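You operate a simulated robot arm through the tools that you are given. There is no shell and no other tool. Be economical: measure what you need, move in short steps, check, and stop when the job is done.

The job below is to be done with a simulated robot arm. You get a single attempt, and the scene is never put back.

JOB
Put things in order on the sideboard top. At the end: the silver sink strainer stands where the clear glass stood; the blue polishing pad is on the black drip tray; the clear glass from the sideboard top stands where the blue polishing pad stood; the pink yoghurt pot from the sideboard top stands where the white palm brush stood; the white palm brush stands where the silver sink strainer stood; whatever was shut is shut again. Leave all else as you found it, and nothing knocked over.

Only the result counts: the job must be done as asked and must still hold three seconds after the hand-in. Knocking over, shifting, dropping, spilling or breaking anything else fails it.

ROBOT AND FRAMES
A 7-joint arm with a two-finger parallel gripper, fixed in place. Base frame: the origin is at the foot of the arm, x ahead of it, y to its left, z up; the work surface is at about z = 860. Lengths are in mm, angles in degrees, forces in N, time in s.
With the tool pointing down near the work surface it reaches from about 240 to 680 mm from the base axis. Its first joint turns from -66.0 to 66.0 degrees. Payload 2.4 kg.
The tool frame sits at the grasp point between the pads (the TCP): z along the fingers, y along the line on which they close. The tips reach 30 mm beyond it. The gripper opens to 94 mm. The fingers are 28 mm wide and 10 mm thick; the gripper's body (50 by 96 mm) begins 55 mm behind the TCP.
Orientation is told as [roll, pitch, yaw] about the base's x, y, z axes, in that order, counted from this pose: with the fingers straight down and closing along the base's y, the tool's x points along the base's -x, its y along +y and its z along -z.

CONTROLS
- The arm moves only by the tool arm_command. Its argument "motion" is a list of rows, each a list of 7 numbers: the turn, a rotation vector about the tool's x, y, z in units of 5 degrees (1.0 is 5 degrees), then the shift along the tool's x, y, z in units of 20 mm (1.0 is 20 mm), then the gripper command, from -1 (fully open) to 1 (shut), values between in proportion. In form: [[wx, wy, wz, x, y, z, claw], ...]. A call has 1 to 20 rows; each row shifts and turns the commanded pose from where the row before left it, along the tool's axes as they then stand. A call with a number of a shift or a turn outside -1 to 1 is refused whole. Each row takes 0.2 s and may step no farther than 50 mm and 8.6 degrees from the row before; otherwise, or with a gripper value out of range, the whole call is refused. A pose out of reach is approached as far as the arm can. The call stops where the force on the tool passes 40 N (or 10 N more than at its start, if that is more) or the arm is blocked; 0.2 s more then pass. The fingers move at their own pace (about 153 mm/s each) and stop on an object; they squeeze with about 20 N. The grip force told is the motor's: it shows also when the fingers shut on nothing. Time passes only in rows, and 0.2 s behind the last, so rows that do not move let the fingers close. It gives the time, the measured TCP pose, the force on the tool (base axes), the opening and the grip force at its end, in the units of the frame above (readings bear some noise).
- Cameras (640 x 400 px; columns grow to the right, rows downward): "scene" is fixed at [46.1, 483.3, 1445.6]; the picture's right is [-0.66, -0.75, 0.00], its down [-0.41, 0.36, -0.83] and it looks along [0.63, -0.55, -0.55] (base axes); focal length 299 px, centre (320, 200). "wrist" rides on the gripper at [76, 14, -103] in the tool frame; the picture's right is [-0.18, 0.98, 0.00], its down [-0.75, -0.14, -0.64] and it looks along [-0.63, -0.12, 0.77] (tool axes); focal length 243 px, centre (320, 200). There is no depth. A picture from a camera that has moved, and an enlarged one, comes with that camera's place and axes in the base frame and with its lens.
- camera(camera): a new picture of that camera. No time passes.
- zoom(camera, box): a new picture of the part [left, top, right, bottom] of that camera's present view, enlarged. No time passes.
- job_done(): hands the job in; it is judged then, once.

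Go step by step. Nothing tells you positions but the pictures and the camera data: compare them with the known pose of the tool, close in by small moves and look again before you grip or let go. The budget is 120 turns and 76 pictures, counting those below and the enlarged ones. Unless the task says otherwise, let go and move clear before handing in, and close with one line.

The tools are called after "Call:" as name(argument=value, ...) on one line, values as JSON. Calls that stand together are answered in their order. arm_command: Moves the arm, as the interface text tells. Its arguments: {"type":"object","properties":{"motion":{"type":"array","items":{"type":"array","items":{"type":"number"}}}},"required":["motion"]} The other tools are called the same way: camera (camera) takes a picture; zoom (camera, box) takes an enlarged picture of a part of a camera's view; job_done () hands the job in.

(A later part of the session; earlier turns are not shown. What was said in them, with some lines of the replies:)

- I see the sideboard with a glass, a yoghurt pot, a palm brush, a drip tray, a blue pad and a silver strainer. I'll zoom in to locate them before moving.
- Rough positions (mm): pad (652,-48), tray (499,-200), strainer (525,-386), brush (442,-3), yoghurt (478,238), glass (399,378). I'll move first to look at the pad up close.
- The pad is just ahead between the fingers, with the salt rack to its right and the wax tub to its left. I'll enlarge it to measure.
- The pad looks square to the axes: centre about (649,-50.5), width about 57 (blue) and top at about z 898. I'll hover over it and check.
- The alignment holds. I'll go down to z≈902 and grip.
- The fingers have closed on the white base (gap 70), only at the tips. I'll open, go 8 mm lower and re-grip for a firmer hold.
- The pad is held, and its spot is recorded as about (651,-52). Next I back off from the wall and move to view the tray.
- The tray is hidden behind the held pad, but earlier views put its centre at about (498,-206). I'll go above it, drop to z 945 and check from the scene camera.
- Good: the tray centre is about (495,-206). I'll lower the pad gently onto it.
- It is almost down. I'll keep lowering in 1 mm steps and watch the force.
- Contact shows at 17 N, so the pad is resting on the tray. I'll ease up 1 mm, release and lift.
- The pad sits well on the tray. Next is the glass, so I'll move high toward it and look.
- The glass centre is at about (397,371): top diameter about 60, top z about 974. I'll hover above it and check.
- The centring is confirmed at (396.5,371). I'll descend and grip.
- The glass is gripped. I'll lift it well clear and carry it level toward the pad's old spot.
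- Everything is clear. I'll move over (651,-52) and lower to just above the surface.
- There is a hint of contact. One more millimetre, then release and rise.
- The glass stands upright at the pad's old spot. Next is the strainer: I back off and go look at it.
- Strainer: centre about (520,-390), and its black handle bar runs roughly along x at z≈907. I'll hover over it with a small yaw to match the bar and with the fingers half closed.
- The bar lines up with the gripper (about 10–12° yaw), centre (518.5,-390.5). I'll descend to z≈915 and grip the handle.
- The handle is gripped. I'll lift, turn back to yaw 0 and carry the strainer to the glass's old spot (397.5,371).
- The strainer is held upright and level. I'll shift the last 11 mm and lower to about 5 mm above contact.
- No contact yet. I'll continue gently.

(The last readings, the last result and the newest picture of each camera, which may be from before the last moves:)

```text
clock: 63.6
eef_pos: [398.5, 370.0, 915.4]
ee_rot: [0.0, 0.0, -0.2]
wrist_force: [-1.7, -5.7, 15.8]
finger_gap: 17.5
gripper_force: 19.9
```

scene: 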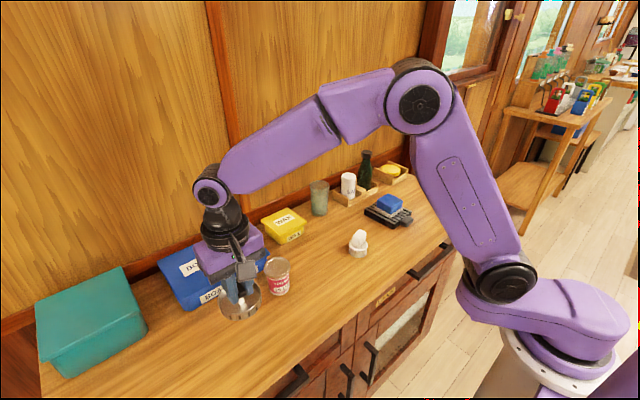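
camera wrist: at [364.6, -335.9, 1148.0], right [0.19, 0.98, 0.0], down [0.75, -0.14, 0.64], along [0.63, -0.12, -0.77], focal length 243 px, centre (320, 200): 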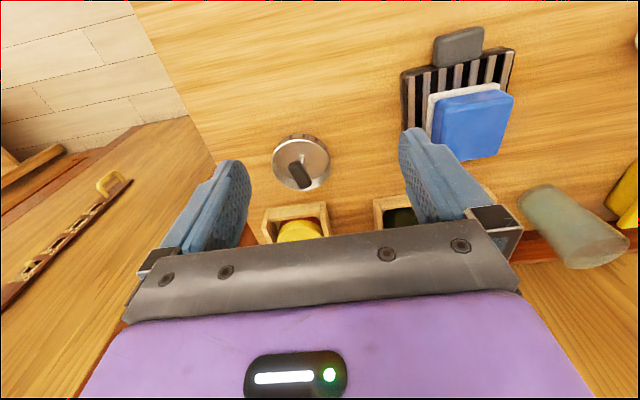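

The strainer is in contact with the surface. I'll ease off, open to a half gap inside the rim, then lift.

Call:
arm_command(motion=[[0, 0, 0, 0, 0, -0.05, 1], [0, 0, 0, 0, 0, 0, 0.3], [0, 0, 0, 0, 0, 0, 0.1], [0, 0, 0, 0, 0, 0, 0.1], [0, 0, 0, 0, 0, -0.5, 0.1], [0, 0, 0, 0, 0, -0.9, 0.1], [0, 0, 0, 0, 0, -0.9, 0], [0, 0, 0, 0, 0, -0.9, -1], [0, 0, 0, 0, 0, -0.9, -1], [0, 0, 0, 0, 0, -0.9, -1]])

Call:
zoom(camera="scene", box=[160, 230, 340, 380])

Call:
camera(camera="wrist")

```text
clock: 65.8
eef_pos: [398.0, 370.6, 1016.6]
ee_rot: [-0.1, 0.0, -0.1]
wrist_force: [0.0, 0.7, -0.3]
finger_gap: 93.8
gripper_force: 0.1
```

```text
2.67 times, centred on (250, 305) of scene
camera zoom: at [46.1, 483.3, 1445.6], right [-0.66, -0.75, 0.0], down [-0.41, 0.36, -0.83], along [0.63, -0.55, -0.55], focal length 796 px, centre (507, -80)
```

zoom: 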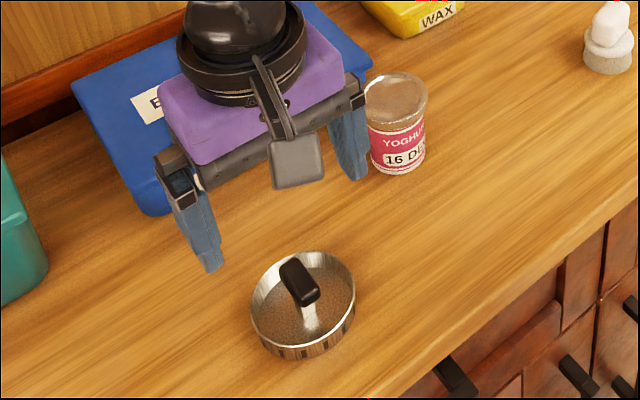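

```text
39 pictures are left
camera wrist: at [322.0, 384.3, 1119.7], right [0.19, 0.98, 0.0], down [0.75, -0.14, 0.64], along [0.63, -0.12, -0.77], focal length 243 px, centre (320, 200)
```

wrist: 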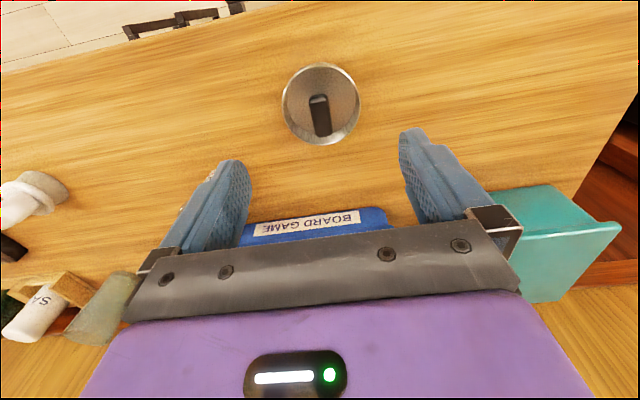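

The strainer stands at the glass's spot. Now the brush: I'll move to view it.

Call:
arm_command(motion=[[0, 0, 0, 0.6, -0.9, -0.3, -1], [0, 0, 0, 0.6, -0.98, -0.3, -1], [0, 0, 0, 0.6, -0.98, -0.3, -1], [0, 0, 0, 0.6, -0.98, 0, -1], [0, 0, 0, 0, -0.98, 0, -1], [0, 0, 0, 0, -0.98, 0, -1], [0, 0, 0, 0, -0.98, 0, -1], [0, 0, 0, 0, -0.98, 0, -1], [0, 0, 0, 0, -0.98, 0, -1], [0, 0, 0, 0, -0.98, 0, -1], [0, 0, 0, 0, -0.98, 0, -1], [0, 0, 0, 0, -0.98, 0, -1], [0, 0, 0, 0, -0.98, 0, -1], [0, 0, 0, 0, -0.98, 0, -1], [0, 0, 0, 0, -0.98, 0, -1], [0, 0, 0, 0, -0.98, 0, -1], [0, 0, 0, 0, -0.98, 0, -1], [0, 0, 0, 0, -0.98, 0, -1], [0, 0, 0, 0, -0.98, 0, -1]])

Call:
zoom(camera="wrist", box=[220, 80, 420, 230])

Call:
zoom(camera="scene", box=[320, 210, 400, 270])

```text
clock: 69.8
eef_pos: [349.8, 0.0, 1033.3]
ee_rot: [0.0, 0.0, -0.1]
wrist_force: [-1.0, 0.2, -1.1]
finger_gap: 94.2
gripper_force: 0.1
```

```text
2.67 times, centred on (320, 155) of wrist
camera zoom: at [273.9, 13.8, 1137.3], right [0.19, 0.98, 0.0], down [0.75, -0.14, 0.64], along [0.63, -0.12, -0.77], focal length 647 px, centre (320, 320)
```

zoom: 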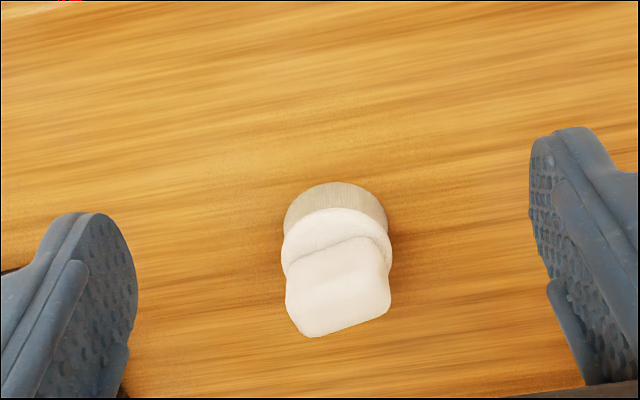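

```text
6.67 times, centred on (360, 240) of scene
camera zoom: at [46.1, 483.3, 1445.6], right [-0.66, -0.75, 0.0], down [-0.41, 0.36, -0.83], along [0.63, -0.55, -0.55], focal length 1991 px, centre (53, -67)
```

zoom: 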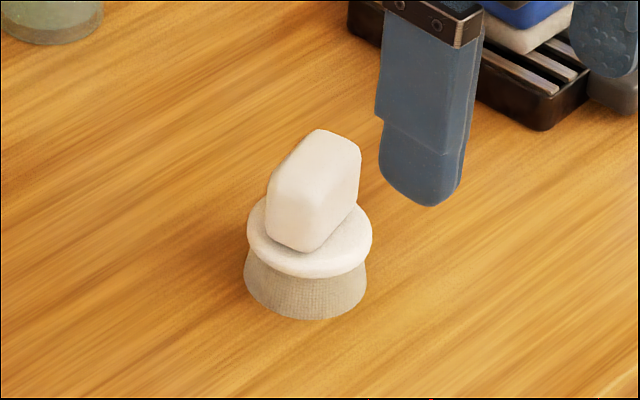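

The brush has a round base and a block grip, centred at about (439,-10) with its top at about 928. I'll move closer for orientation.

Call:
arm_command(motion=[[0, 0, 0, -0.8, -0.16, 0.5, -1], [0, 0, 0, -0.8, -0.16, 0.5, -1], [0, 0, 0, -0.8, -0.16, 0.5, -1], [0, 0, 0, -0.8, 0, 0.5, -1], [0, 0, 0, 0, 0, 0, -1]])

Call:
zoom(camera="wrist", box=[220, 50, 420, 200])

Call:
zoom(camera="scene", box=[340, 220, 380, 260])

```text
clock: 71.0
eef_pos: [414.1, -10.7, 993.6]
ee_rot: [0.0, 0.0, -0.1]
wrist_force: [-0.2, 0.4, 0.3]
finger_gap: 93.9
gripper_force: 0.0
```

```text
2.67 times, centred on (320, 125) of wrist
camera zoom: at [338.0, 3.9, 1097.2], right [0.19, 0.98, 0.0], down [0.75, -0.14, 0.64], along [0.63, -0.12, -0.77], focal length 647 px, centre (320, 400)
```

zoom: 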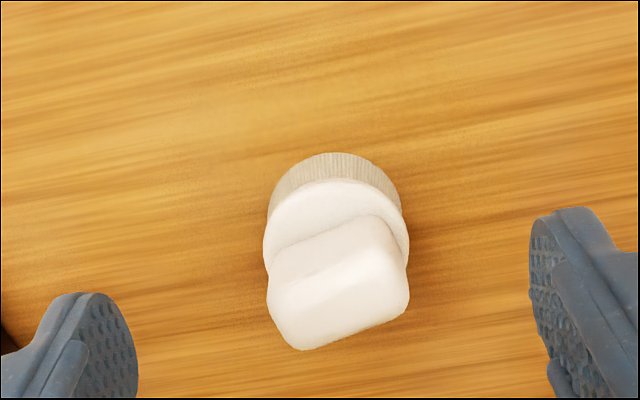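

```text
10.00 times, centred on (360, 240) of scene
camera zoom: at [46.1, 483.3, 1445.6], right [-0.66, -0.75, 0.0], down [-0.41, 0.36, -0.83], along [0.63, -0.55, -0.55], focal length 2986 px, centre (-80, -200)
```

zoom: 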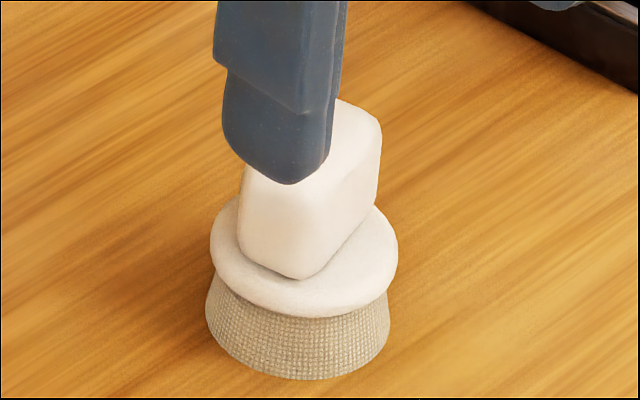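

The block grip is about 25×40 and yawed about 13°; the brush centre is (438.5,-9). I'll hover with matching yaw and check.

Call:
arm_command(motion=[[0, 0, 0, -0.61, 0.04, 0.4, -1], [0, 0, 0, -0.61, 0.04, 0.4, -1], [0, 0, -0.65, 0, 0, 0.2, -1], [0, 0, -0.65, 0, 0, 0, -1], [0, 0, -0.65, 0, 0, 0, -0.6], [0, 0, -0.65, 0, 0, 0, -0.4], [0, 0, 0, 0, 0, 0, -0.4]])

Call:
zoom(camera="wrist", box=[220, 50, 420, 200])

Call:
zoom(camera="scene", box=[320, 200, 400, 260])

```text
clock: 72.6
eef_pos: [438.4, -6.6, 974.2]
ee_rot: [0.0, 0.0, 12.9]
wrist_force: [0.7, 0.9, 0.4]
finger_gap: 65.8
gripper_force: 0.0
```

```text
2.67 times, centred on (320, 125) of wrist
camera zoom: at [360.4, -11.5, 1077.6], right [-0.04, 1.0, 0.0], down [0.77, 0.03, 0.64], along [0.64, 0.03, -0.77], focal length 647 px, centre (320, 400)
```

zoom: 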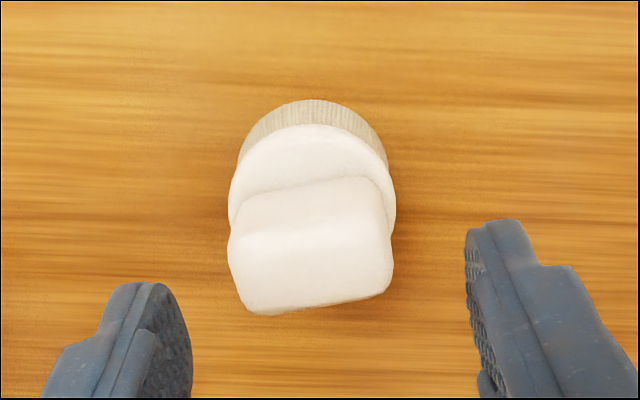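

```text
6.67 times, centred on (360, 230) of scene
camera zoom: at [46.1, 483.3, 1445.6], right [-0.66, -0.75, 0.0], down [-0.41, 0.36, -0.83], along [0.63, -0.55, -0.55], focal length 1991 px, centre (53, 0)
```

zoom: 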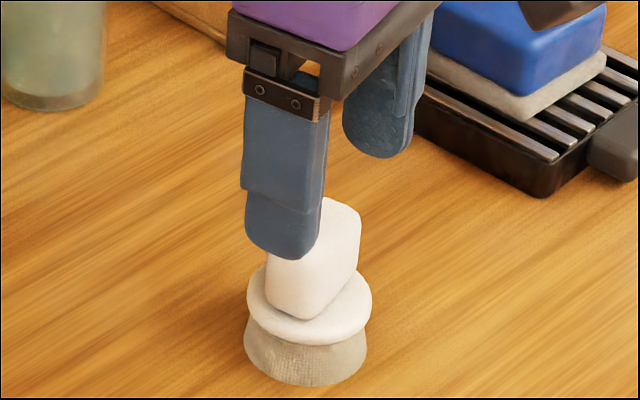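

The orientation matches and the centre is confirmed at (439,-9). I'll descend to z≈927 and grip the block.

Call:
arm_command(motion=[[0, 0, 0, -0.02, -0.12, 0.6, -0.4], [0, 0, 0, 0, 0, 0.6, -0.4], [0, 0, 0, 0, 0, 0.6, -0.4], [0, 0, 0, 0, 0, 0.5, -0.4], [0, 0, 0, 0, 0, 0, -0.4], [0, 0, 0, 0, 0, 0, 1], [0, 0, 0, 0, 0, 0, 1], [0, 0, 0, 0, 0, 0, 1]])

Call:
zoom(camera="scene", box=[320, 200, 400, 260])

```text
clock: 74.4
eef_pos: [439.0, -9.3, 927.1]
ee_rot: [0.0, 0.0, 12.8]
wrist_force: [0.6, -0.8, 0.2]
finger_gap: 47.6
gripper_force: 19.9
```

```text
6.67 times, centred on (360, 230) of scene
camera zoom: at [46.1, 483.3, 1445.6], right [-0.66, -0.75, 0.0], down [-0.41, 0.36, -0.83], along [0.63, -0.55, -0.55], focal length 1991 px, centre (53, 0)
```

zoom: 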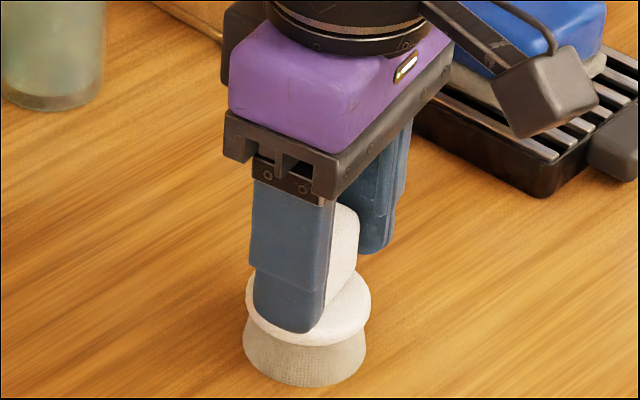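

Gripped. I'll lift, then carry it along tool −y to the strainer's old spot (518.7,-389.8).

Call:
arm_command(motion=[[0, 0, 0, 0, 0, -0.3, 1], [0, 0, 0, 0, 0, -0.8, 1], [0, 0, 0, 0, 0, -0.9, 1], [0, 0, 0, 0, 0, -0.9, 1], [0, 0, 0, 0, 0, -0.9, 1], [0, 0, 0, 0, 0, -0.9, 1], [0, 0, 0, 0, 0, -0.7, 1], [0, 0, 0, 0, -0.45, 0, 1]])

Call:
zoom(camera="scene", box=[300, 150, 420, 270])

```text
clock: 76.2
eef_pos: [440.5, -19.5, 1036.3]
ee_rot: [-0.1, 0.0, 12.9]
wrist_force: [1.0, -0.1, -0.8]
finger_gap: 47.6
gripper_force: 20.4
```

```text
3.33 times, centred on (360, 210) of scene
camera zoom: at [46.1, 483.3, 1445.6], right [-0.66, -0.75, 0.0], down [-0.41, 0.36, -0.83], along [0.63, -0.55, -0.55], focal length 996 px, centre (187, 167)
```

zoom: 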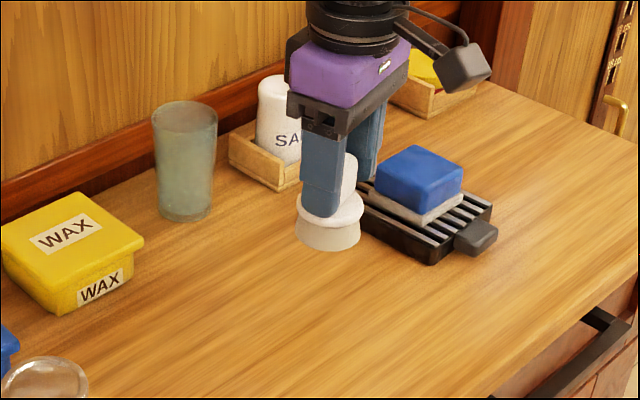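

Call:
arm_command(motion=[[0, 0, 0, 0.014, -0.946, 0, 1], [0, 0, 0, 0.014, -0.946, 0, 1], [0, 0, 0, 0.014, -0.946, 0, 1], [0, 0, 0, 0.014, -0.946, 0, 1], [0, 0, 0, 0.014, -0.946, 0, 1], [0, 0, 0, 0.014, -0.946, 0, 1], [0, 0, 0, 0.014, -0.946, 0, 1], [0, 0, 0, 0.014, -0.946, 0, 1], [0, 0, 0, 0.014, -0.946, 0, 1], [0, 0, 0, 0.014, -0.946, 0, 1], [0, 0, 0, 0.014, -0.946, 0, 1], [0, 0, 0, 0.014, -0.946, 0, 1], [0, 0, 0, 0.014, -0.946, 0, 1], [0, 0, 0, 0.014, -0.946, 0, 1], [0, 0, 0, 0.014, -0.946, 0, 1], [0, 0, 0, 0.014, -0.946, 0, 1], [0, 0, 0, 0.014, -0.946, 0, 1], [0, 0, 0, 0.014, -0.946, 0, 1], [0, 0, 0, 0.014, -0.946, 0, 1], [0, 0, 0, 0.014, -0.946, 0, 1]])

Call:
arm_command(motion=[[0, 0, 0, 0, 0, 0.4, 1], [0, 0, 0, 0, 0, 0.9, 1], [0, 0, 0, 0, 0, 0.9, 1], [0, 0, 0, 0, 0, 0.9, 1], [0, 0, 0, 0, 0, 0.9, 1], [0, 0, 0, 0, 0, 0.7, 1], [0, 0, 0, 0, 0, 0.4, 1], [0, 0, 0, 0, 0, 0.1, 1], [0, 0, 0, 0, 0, 0, 1]])

Call:
zoom(camera="scene", box=[360, 130, 460, 220])

```text
clock: 80.4
eef_pos: [518.4, -389.7, 1035.0]
ee_rot: [0.1, 0.1, 12.9]
wrist_force: [-0.3, -0.4, 0.1]
finger_gap: 47.5
gripper_force: 20.1
```

```text
clock: 82.4
eef_pos: [519.3, -388.0, 931.0]
ee_rot: [0.0, 0.1, 12.9]
wrist_force: [0.0, -0.2, -0.8]
finger_gap: 47.4
gripper_force: 19.2
```

```text
4.44 times, centred on (410, 175) of scene
camera zoom: at [46.1, 483.2, 1445.6], right [-0.66, -0.75, 0.0], down [-0.41, 0.36, -0.83], along [0.63, -0.55, -0.55], focal length 1327 px, centre (-80, 311)
```

zoom: 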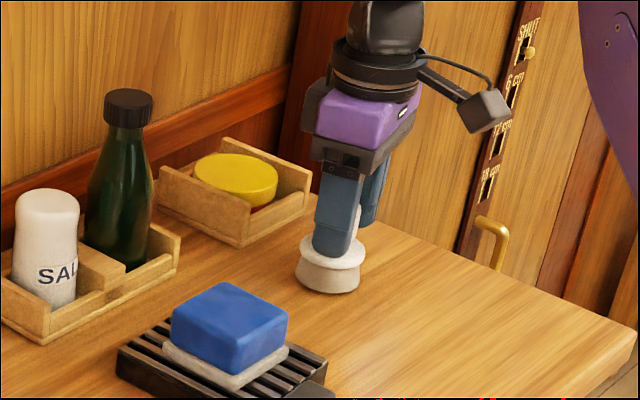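

It is about 4 mm above contact, so I'll lower gently.

Call:
arm_command(motion=[[0, 0, 0, 0, -0.05, 0.1, 1], [0, 0, 0, 0, 0, 0.05, 1], [0, 0, 0, 0, 0, 0.05, 1], [0, 0, 0, 0, 0, 0, 1]])

```text
clock: 83.4
eef_pos: [518.9, -390.4, 927.8]
ee_rot: [0.0, -0.1, 12.9]
wrist_force: [-0.6, -0.3, -0.7]
finger_gap: 47.4
gripper_force: 19.7
```

Call:
arm_command(motion=[[0, 0, 0, 0, 0, 0.05, 1], [0, 0, 0, 0, 0, 0.04, 1], [0, 0, 0, 0, 0, 0, 1]])

```text
clock: 84.2
eef_pos: [520.6, -390.7, 926.1]
ee_rot: [-0.2, -0.1, 12.8]
wrist_force: [-0.9, -1.2, 12.0]
finger_gap: 47.6
gripper_force: 19.9
```

Contact. I'll ease off, release and lift.

Call:
arm_command(motion=[[0, 0, 0, 0, 0, -0.04, 1], [0, 0, 0, 0, 0, 0, 0], [0, 0, 0, 0, 0, 0, -0.4], [0, 0, 0, 0, 0, 0, -0.5], [0, 0, 0, 0, 0, -0.5, -0.5], [0, 0, 0, 0, 0, -0.9, -0.5], [0, 0, 0, 0, 0, -0.9, -0.5], [0, 0, 0, 0, 0, -0.9, -1], [0, 0, 0, 0, 0, -0.9, -1], [0, 0, 0, 0, 0, -0.9, -1], [0, 0, 0.65, 0, 0, 0, -1], [0, 0, 0.65, 0, 0, 0, -1], [0, 0, 0.65, 0, 0, 0, -1], [0, 0, 0.62, 0, 0, 0, -1], [0, 0, 0, 0.5, 0, 0, -1], [0, 0, 0, 0.9, 0, 0, -1], [0, 0, 0, 0.9, 0, 0, -1], [0, 0, 0, 0, 0, 0, -1]])

Call:
zoom(camera="scene", box=[360, 130, 460, 220])

Call:
camera(camera="wrist")

```text
clock: 88.0
eef_pos: [473.0, -390.0, 1027.0]
ee_rot: [0.0, 0.0, 0.0]
wrist_force: [0.1, 0.7, 0.6]
finger_gap: 93.9
gripper_force: 0.2
```

```text
4.44 times, centred on (410, 175) of scene
camera zoom: at [46.1, 483.3, 1445.6], right [-0.66, -0.75, 0.0], down [-0.41, 0.36, -0.83], along [0.63, -0.55, -0.55], focal length 1327 px, centre (-80, 311)
```

zoom: 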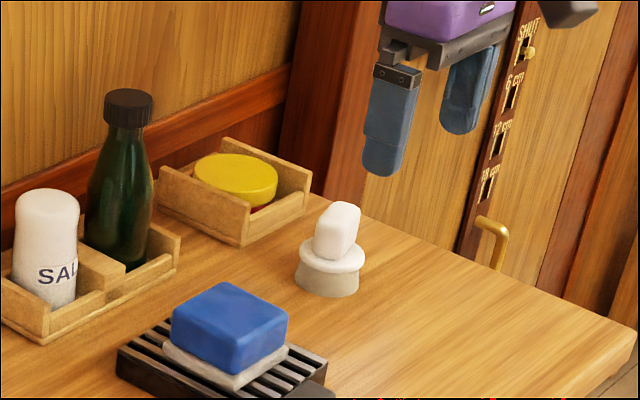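

```text
28 pictures are left
camera wrist: at [396.8, -376.4, 1130.5], right [0.18, 0.98, 0.0], down [0.75, -0.14, 0.64], along [0.63, -0.12, -0.77], focal length 243 px, centre (320, 200)
```

wrist: 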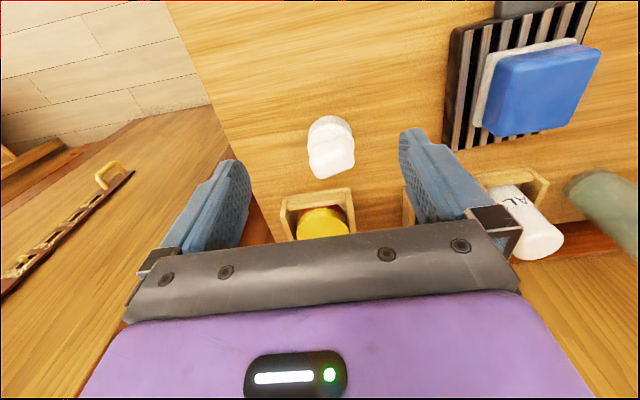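

The brush stands at the strainer's spot. Last is the yoghurt pot, so I'll move to view it.

Call:
arm_command(motion=[[0, 0, 0, 0.4, 0.98, -0.1, -1], [0, 0, 0, 0.4, 0.98, -0.1, -1], [0, 0, 0, 0.4, 0.98, -0.1, -1], [0, 0, 0, 0.4, 0.98, -0.1, -1], [0, 0, 0, 0.4, 0.98, -0.1, -1], [0, 0, 0, 0.4, 0.98, 0, -1], [0, 0, 0, 0.4, 0.98, 0, -1], [0, 0, 0, 0.4, 0.98, 0, -1], [0, 0, 0, 0.4, 0.98, 0, -1], [0, 0, 0, 0.4, 0.98, 0, -1], [0, 0, 0, 0, 0.98, 0, -1], [0, 0, 0, 0, 0.98, 0, -1], [0, 0, 0, 0, 0.98, 0, -1], [0, 0, 0, 0, 0.98, 0, -1], [0, 0, 0, 0, 0.98, 0, -1], [0, 0, 0, 0, 0.98, 0, -1], [0, 0, 0, 0, 0.98, 0, -1], [0, 0, 0, 0, 0.98, 0, -1], [0, 0, 0, 0, 0.98, 0, -1], [0, 0, 0, 0, 0.98, 0, -1]])

Call:
arm_command(motion=[[0, 0, 0, 0, 0.98, 0, -1], [0, 0, 0, 0, 0.98, 0, -1], [0, 0, 0, 0, 0.98, 0, -1], [0, 0, 0, 0, 0.98, 0, -1], [0, 0, 0, 0, 0.98, 0, -1], [0, 0, 0, 0, 0.98, 0, -1], [0, 0, 0, 0, 0.98, 0, -1], [0, 0, 0, 0, 0.98, 0, -1], [0, 0, 0, 0, 0.98, 0, -1], [0, 0, 0, 0, 0.98, 0, -1], [0, 0, 0, 0, 0.98, 0, -1], [0, 0, 0, 0, 0, 0, -1]])

Call:
zoom(camera="wrist", box=[220, 80, 420, 230])

```text
clock: 92.2
eef_pos: [393.2, 1.9, 1036.0]
ee_rot: [0.0, 0.0, 0.1]
wrist_force: [-0.4, -0.4, 0.0]
finger_gap: 94.1
gripper_force: 0.0
```

```text
clock: 94.8
eef_pos: [392.7, 217.8, 1036.7]
ee_rot: [-0.1, 0.1, 0.1]
wrist_force: [0.3, -0.3, -0.5]
finger_gap: 94.1
gripper_force: 0.0
```

```text
2.67 times, centred on (320, 155) of wrist
camera zoom: at [316.0, 232.3, 1140.0], right [0.18, 0.98, 0.0], down [0.75, -0.14, 0.64], along [0.63, -0.12, -0.77], focal length 647 px, centre (320, 320)
```

zoom: 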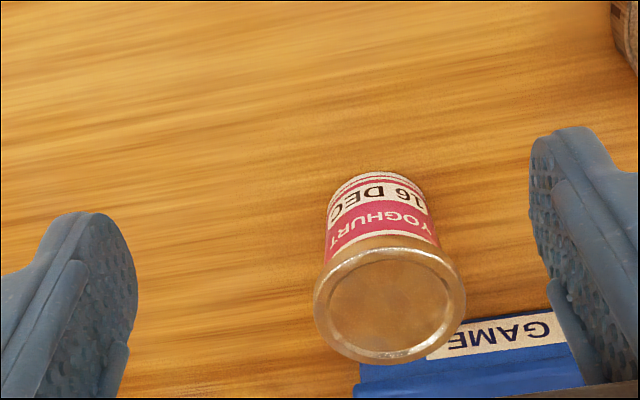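

The pot is centred at about (475,229). I'll hover and verify.

Call:
arm_command(motion=[[0, 0, 0, -0.82, 0.11, 0.45, -1], [0, 0, 0, -0.82, 0.11, 0.45, -1], [0, 0, 0, -0.82, 0.11, 0.45, -1], [0, 0, 0, -0.82, 0.11, 0.45, -1], [0, 0, 0, -0.82, 0.11, 0.45, -1], [0, 0, 0, 0, 0, 0, -1]])

Call:
zoom(camera="wrist", box=[220, 50, 420, 200])

Call:
zoom(camera="scene", box=[220, 210, 340, 320])

```text
clock: 96.2
eef_pos: [476.3, 228.5, 991.9]
ee_rot: [0.0, -0.1, 0.0]
wrist_force: [-0.7, -0.6, 0.2]
finger_gap: 94.1
gripper_force: 0.0
```

```text
2.67 times, centred on (320, 125) of wrist
camera zoom: at [398.9, 242.3, 1095.1], right [0.18, 0.98, 0.0], down [0.75, -0.14, 0.64], along [0.63, -0.12, -0.77], focal length 647 px, centre (320, 400)
```

zoom: 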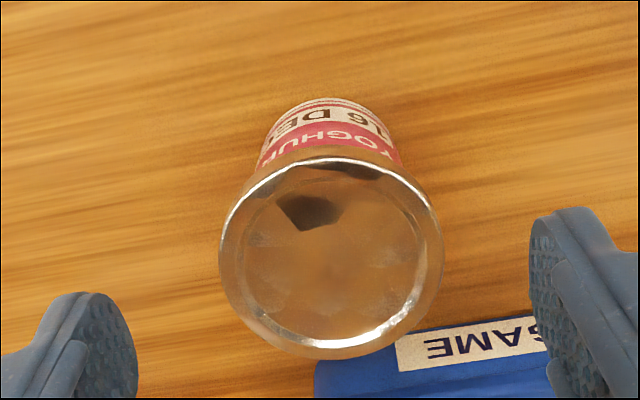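

```text
3.64 times, centred on (280, 265) of scene
camera zoom: at [46.1, 483.3, 1445.6], right [-0.66, -0.75, 0.0], down [-0.41, 0.36, -0.83], along [0.63, -0.55, -0.55], focal length 1086 px, centre (466, -36)
```

zoom: 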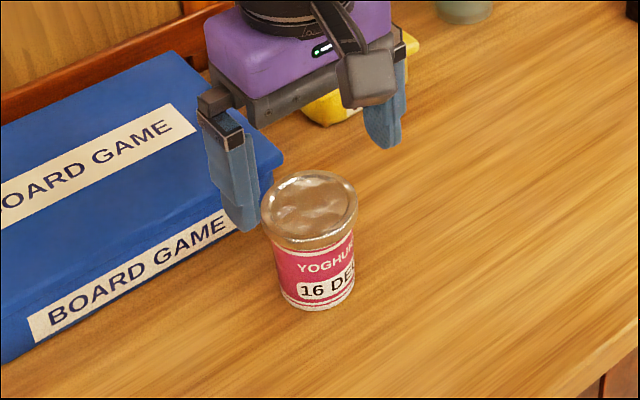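

Confirmed at (476,230), and the board-game box is well behind. I'll descend and grip.

Call:
arm_command(motion=[[0, 0, 0, 0, 0.07, 0.8, -1], [0, 0, 0, 0, 0, 0.9, -1], [0, 0, 0, 0, 0, 0.9, -1], [0, 0, 0, 0, 0, 0.9, -1], [0, 0, 0, 0, 0, 0.5, -1], [0, 0, 0, 0, 0, 0, -0.5], [0, 0, 0, 0, 0, 0, 1], [0, 0, 0, 0, 0, 0, 1], [0, 0, 0, 0, 0, 0, 1]])

Call:
zoom(camera="scene", box=[220, 210, 340, 320])

```text
clock: 98.2
eef_pos: [476.3, 229.8, 911.2]
ee_rot: [0.0, 0.0, -0.1]
wrist_force: [-0.4, -0.1, 1.0]
finger_gap: 67.9
gripper_force: 19.6
```

```text
3.64 times, centred on (280, 265) of scene
camera zoom: at [46.1, 483.3, 1445.6], right [-0.66, -0.75, 0.0], down [-0.41, 0.36, -0.83], along [0.63, -0.55, -0.55], focal length 1086 px, centre (466, -36)
```

zoom: 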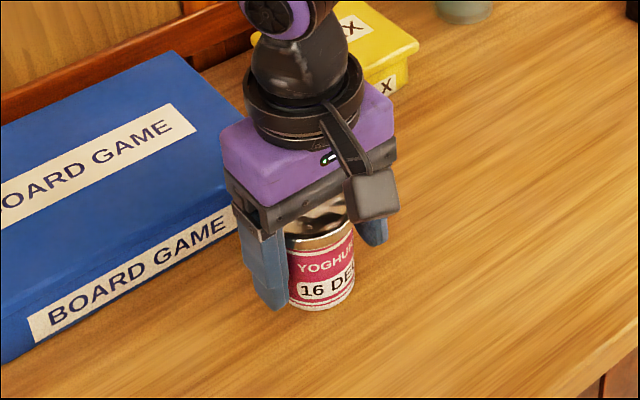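

Gripped, probably at the lid rim. I'll lift a little and check that it holds level.

Call:
arm_command(motion=[[0, 0, 0, 0, 0, -0.2, 1], [0, 0, 0, 0, 0, -0.4, 1], [0, 0, 0, 0, 0, -0.6, 1], [0, 0, 0, 0, 0, 0, 1]])

Call:
zoom(camera="scene", box=[220, 210, 340, 320])

```text
clock: 99.2
eef_pos: [475.9, 229.7, 935.5]
ee_rot: [0.0, -0.2, 0.0]
wrist_force: [0.3, 0.0, -1.8]
finger_gap: 67.6
gripper_force: 20.3
```

```text
3.64 times, centred on (280, 265) of scene
camera zoom: at [46.1, 483.3, 1445.6], right [-0.66, -0.75, 0.0], down [-0.41, 0.36, -0.83], along [0.63, -0.55, -0.55], focal length 1086 px, centre (466, -36)
```

zoom: 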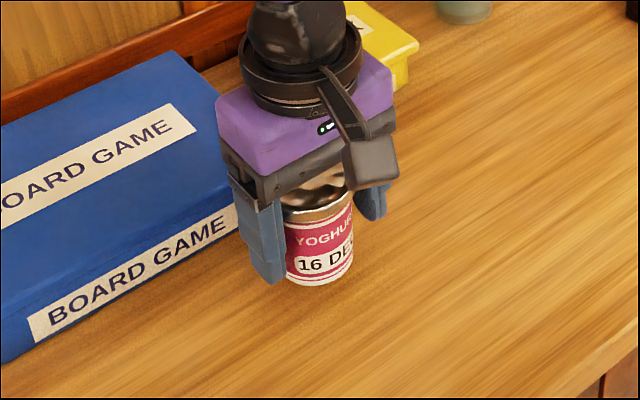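

It lifts level. I'll carry it to the brush's old spot (439,-9).

Call:
arm_command(motion=[[0, 0, 0, 0, 0, -0.8, 1], [0, 0, 0, 0.1, -0.5, -0.6, 1], [0, 0, 0, 0.15, -0.85, 0, 1], [0, 0, 0, 0.15, -0.85, 0, 1], [0, 0, 0, 0.15, -0.85, 0, 1], [0, 0, 0, 0.15, -0.85, 0, 1], [0, 0, 0, 0.15, -0.85, 0, 1], [0, 0, 0, 0.15, -0.85, 0, 1], [0, 0, 0, 0.15, -0.85, 0, 1], [0, 0, 0, 0.15, -0.85, 0, 1], [0, 0, 0, 0.15, -0.85, 0, 1], [0, 0, 0, 0.15, -0.85, 0, 1], [0, 0, 0, 0.15, -0.85, 0, 1], [0, 0, 0, 0.1, -0.85, 0, 1], [0, 0, 0, 0, -0.85, 0, 1], [0, 0, 0, 0, -0.38, 0, 1], [0, 0, 0, 0, 0, 0, 1]])

```text
clock: 102.8
eef_pos: [437.5, -9.3, 963.5]
ee_rot: [0.0, 0.0, -0.1]
wrist_force: [0.6, 0.2, -2.1]
finger_gap: 67.6
gripper_force: 20.2
```

Now over the target. I'll lower to about 3 mm above contact (expected at z≈911).

Call:
arm_command(motion=[[0, 0, 0, -0.06, 0, 0.5, 1], [0, 0, 0, 0, 0, 0.8, 1], [0, 0, 0, 0, 0, 0.7, 1], [0, 0, 0, 0, 0, 0.4, 1], [0, 0, 0, 0, 0, 0.1, 1], [0, 0, 0, 0, 0, 0, 1]])

Call:
zoom(camera="scene", box=[300, 180, 420, 280])

```text
clock: 104.2
eef_pos: [439.5, -9.0, 913.8]
ee_rot: [0.0, 0.0, 0.1]
wrist_force: [0.1, 0.6, -3.0]
finger_gap: 67.6
gripper_force: 19.9
```

```text
4.00 times, centred on (360, 230) of scene
camera zoom: at [46.1, 483.3, 1445.6], right [-0.66, -0.75, 0.0], down [-0.41, 0.36, -0.83], along [0.63, -0.55, -0.55], focal length 1194 px, centre (160, 80)
```

zoom: 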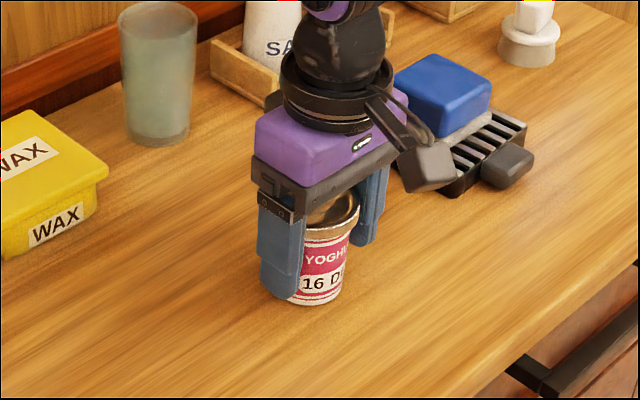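

Call:
arm_command(motion=[[0, 0, 0, 0, 0, 0.06, 1], [0, 0, 0, 0, 0, 0.05, 1], [0, 0, 0, 0, 0, 0.04, 1], [0, 0, 0, 0, 0, 0, 1]])

```text
clock: 105.2
eef_pos: [440.5, -8.7, 911.3]
ee_rot: [0.0, -0.1, 0.0]
wrist_force: [-3.2, 1.7, 15.2]
finger_gap: 67.8
gripper_force: 19.8
```

Contact. I'll ease off, release and rise straight up.

Call:
arm_command(motion=[[0, 0, 0, 0, 0, -0.05, 1], [0, 0, 0, 0, 0, 0, 0], [0, 0, 0, 0, 0, 0, -0.6], [0, 0, 0, 0, 0, 0, -1], [0, 0, 0, 0, 0, 0, -1], [0, 0, 0, 0, 0, -0.5, -1], [0, 0, 0, 0, 0, -0.9, -1], [0, 0, 0, 0, 0, -0.9, -1], [0, 0, 0, 0, 0, -0.9, -1], [0, 0, 0, 0, 0, -0.9, -1], [0, 0, 0, 0, 0, -0.9, -1], [0, 0, 0, 0, 0, -0.9, -1], [0, 0, 0, 0.9, 0, -0.9, -1], [0, 0, 0, 0.9, 0, -0.9, -1], [0, 0, 0, 0.9, 0, -0.9, -1], [0, 0, 0, 0, 0, 0, -1]])

Call:
camera(camera="scene")

Call:
camera(camera="wrist")

```text
clock: 108.6
eef_pos: [385.1, -8.9, 1082.6]
ee_rot: [0.0, 0.0, 0.0]
wrist_force: [-0.4, 0.2, 0.0]
finger_gap: 93.9
gripper_force: 0.1
```

```text
21 pictures are left
```

scene: 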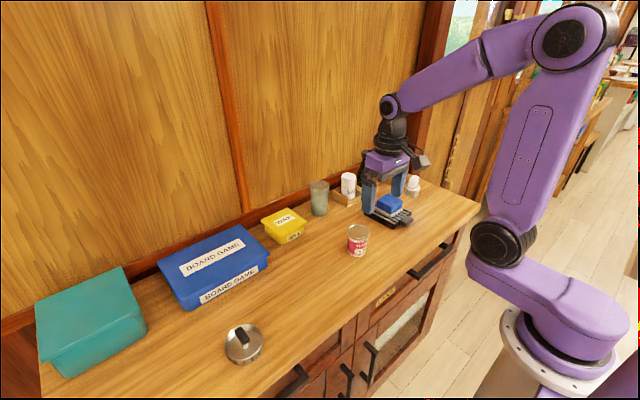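

```text
20 pictures are left
camera wrist: at [309.1, 5.1, 1186.9], right [0.18, 0.98, 0.0], down [0.75, -0.14, 0.64], along [0.63, -0.12, -0.77], focal length 243 px, centre (320, 200)
```

wrist: 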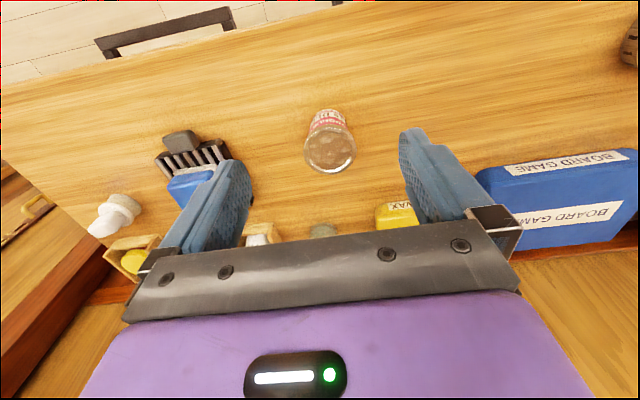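

All five things stand where they should, upright, with the gripper open and clear. The rest of the scene looks untouched, so I'm handing in.

Call:
job_done()

```text
The job is handed in.
```

The job is handed in: the pad is on the drip tray, the glass is at the pad's old spot, the strainer at the glass's, the brush at the strainer's and the yoghurt pot at the brush's; nothing was opened, and the last pictures showed nothing knocked over.
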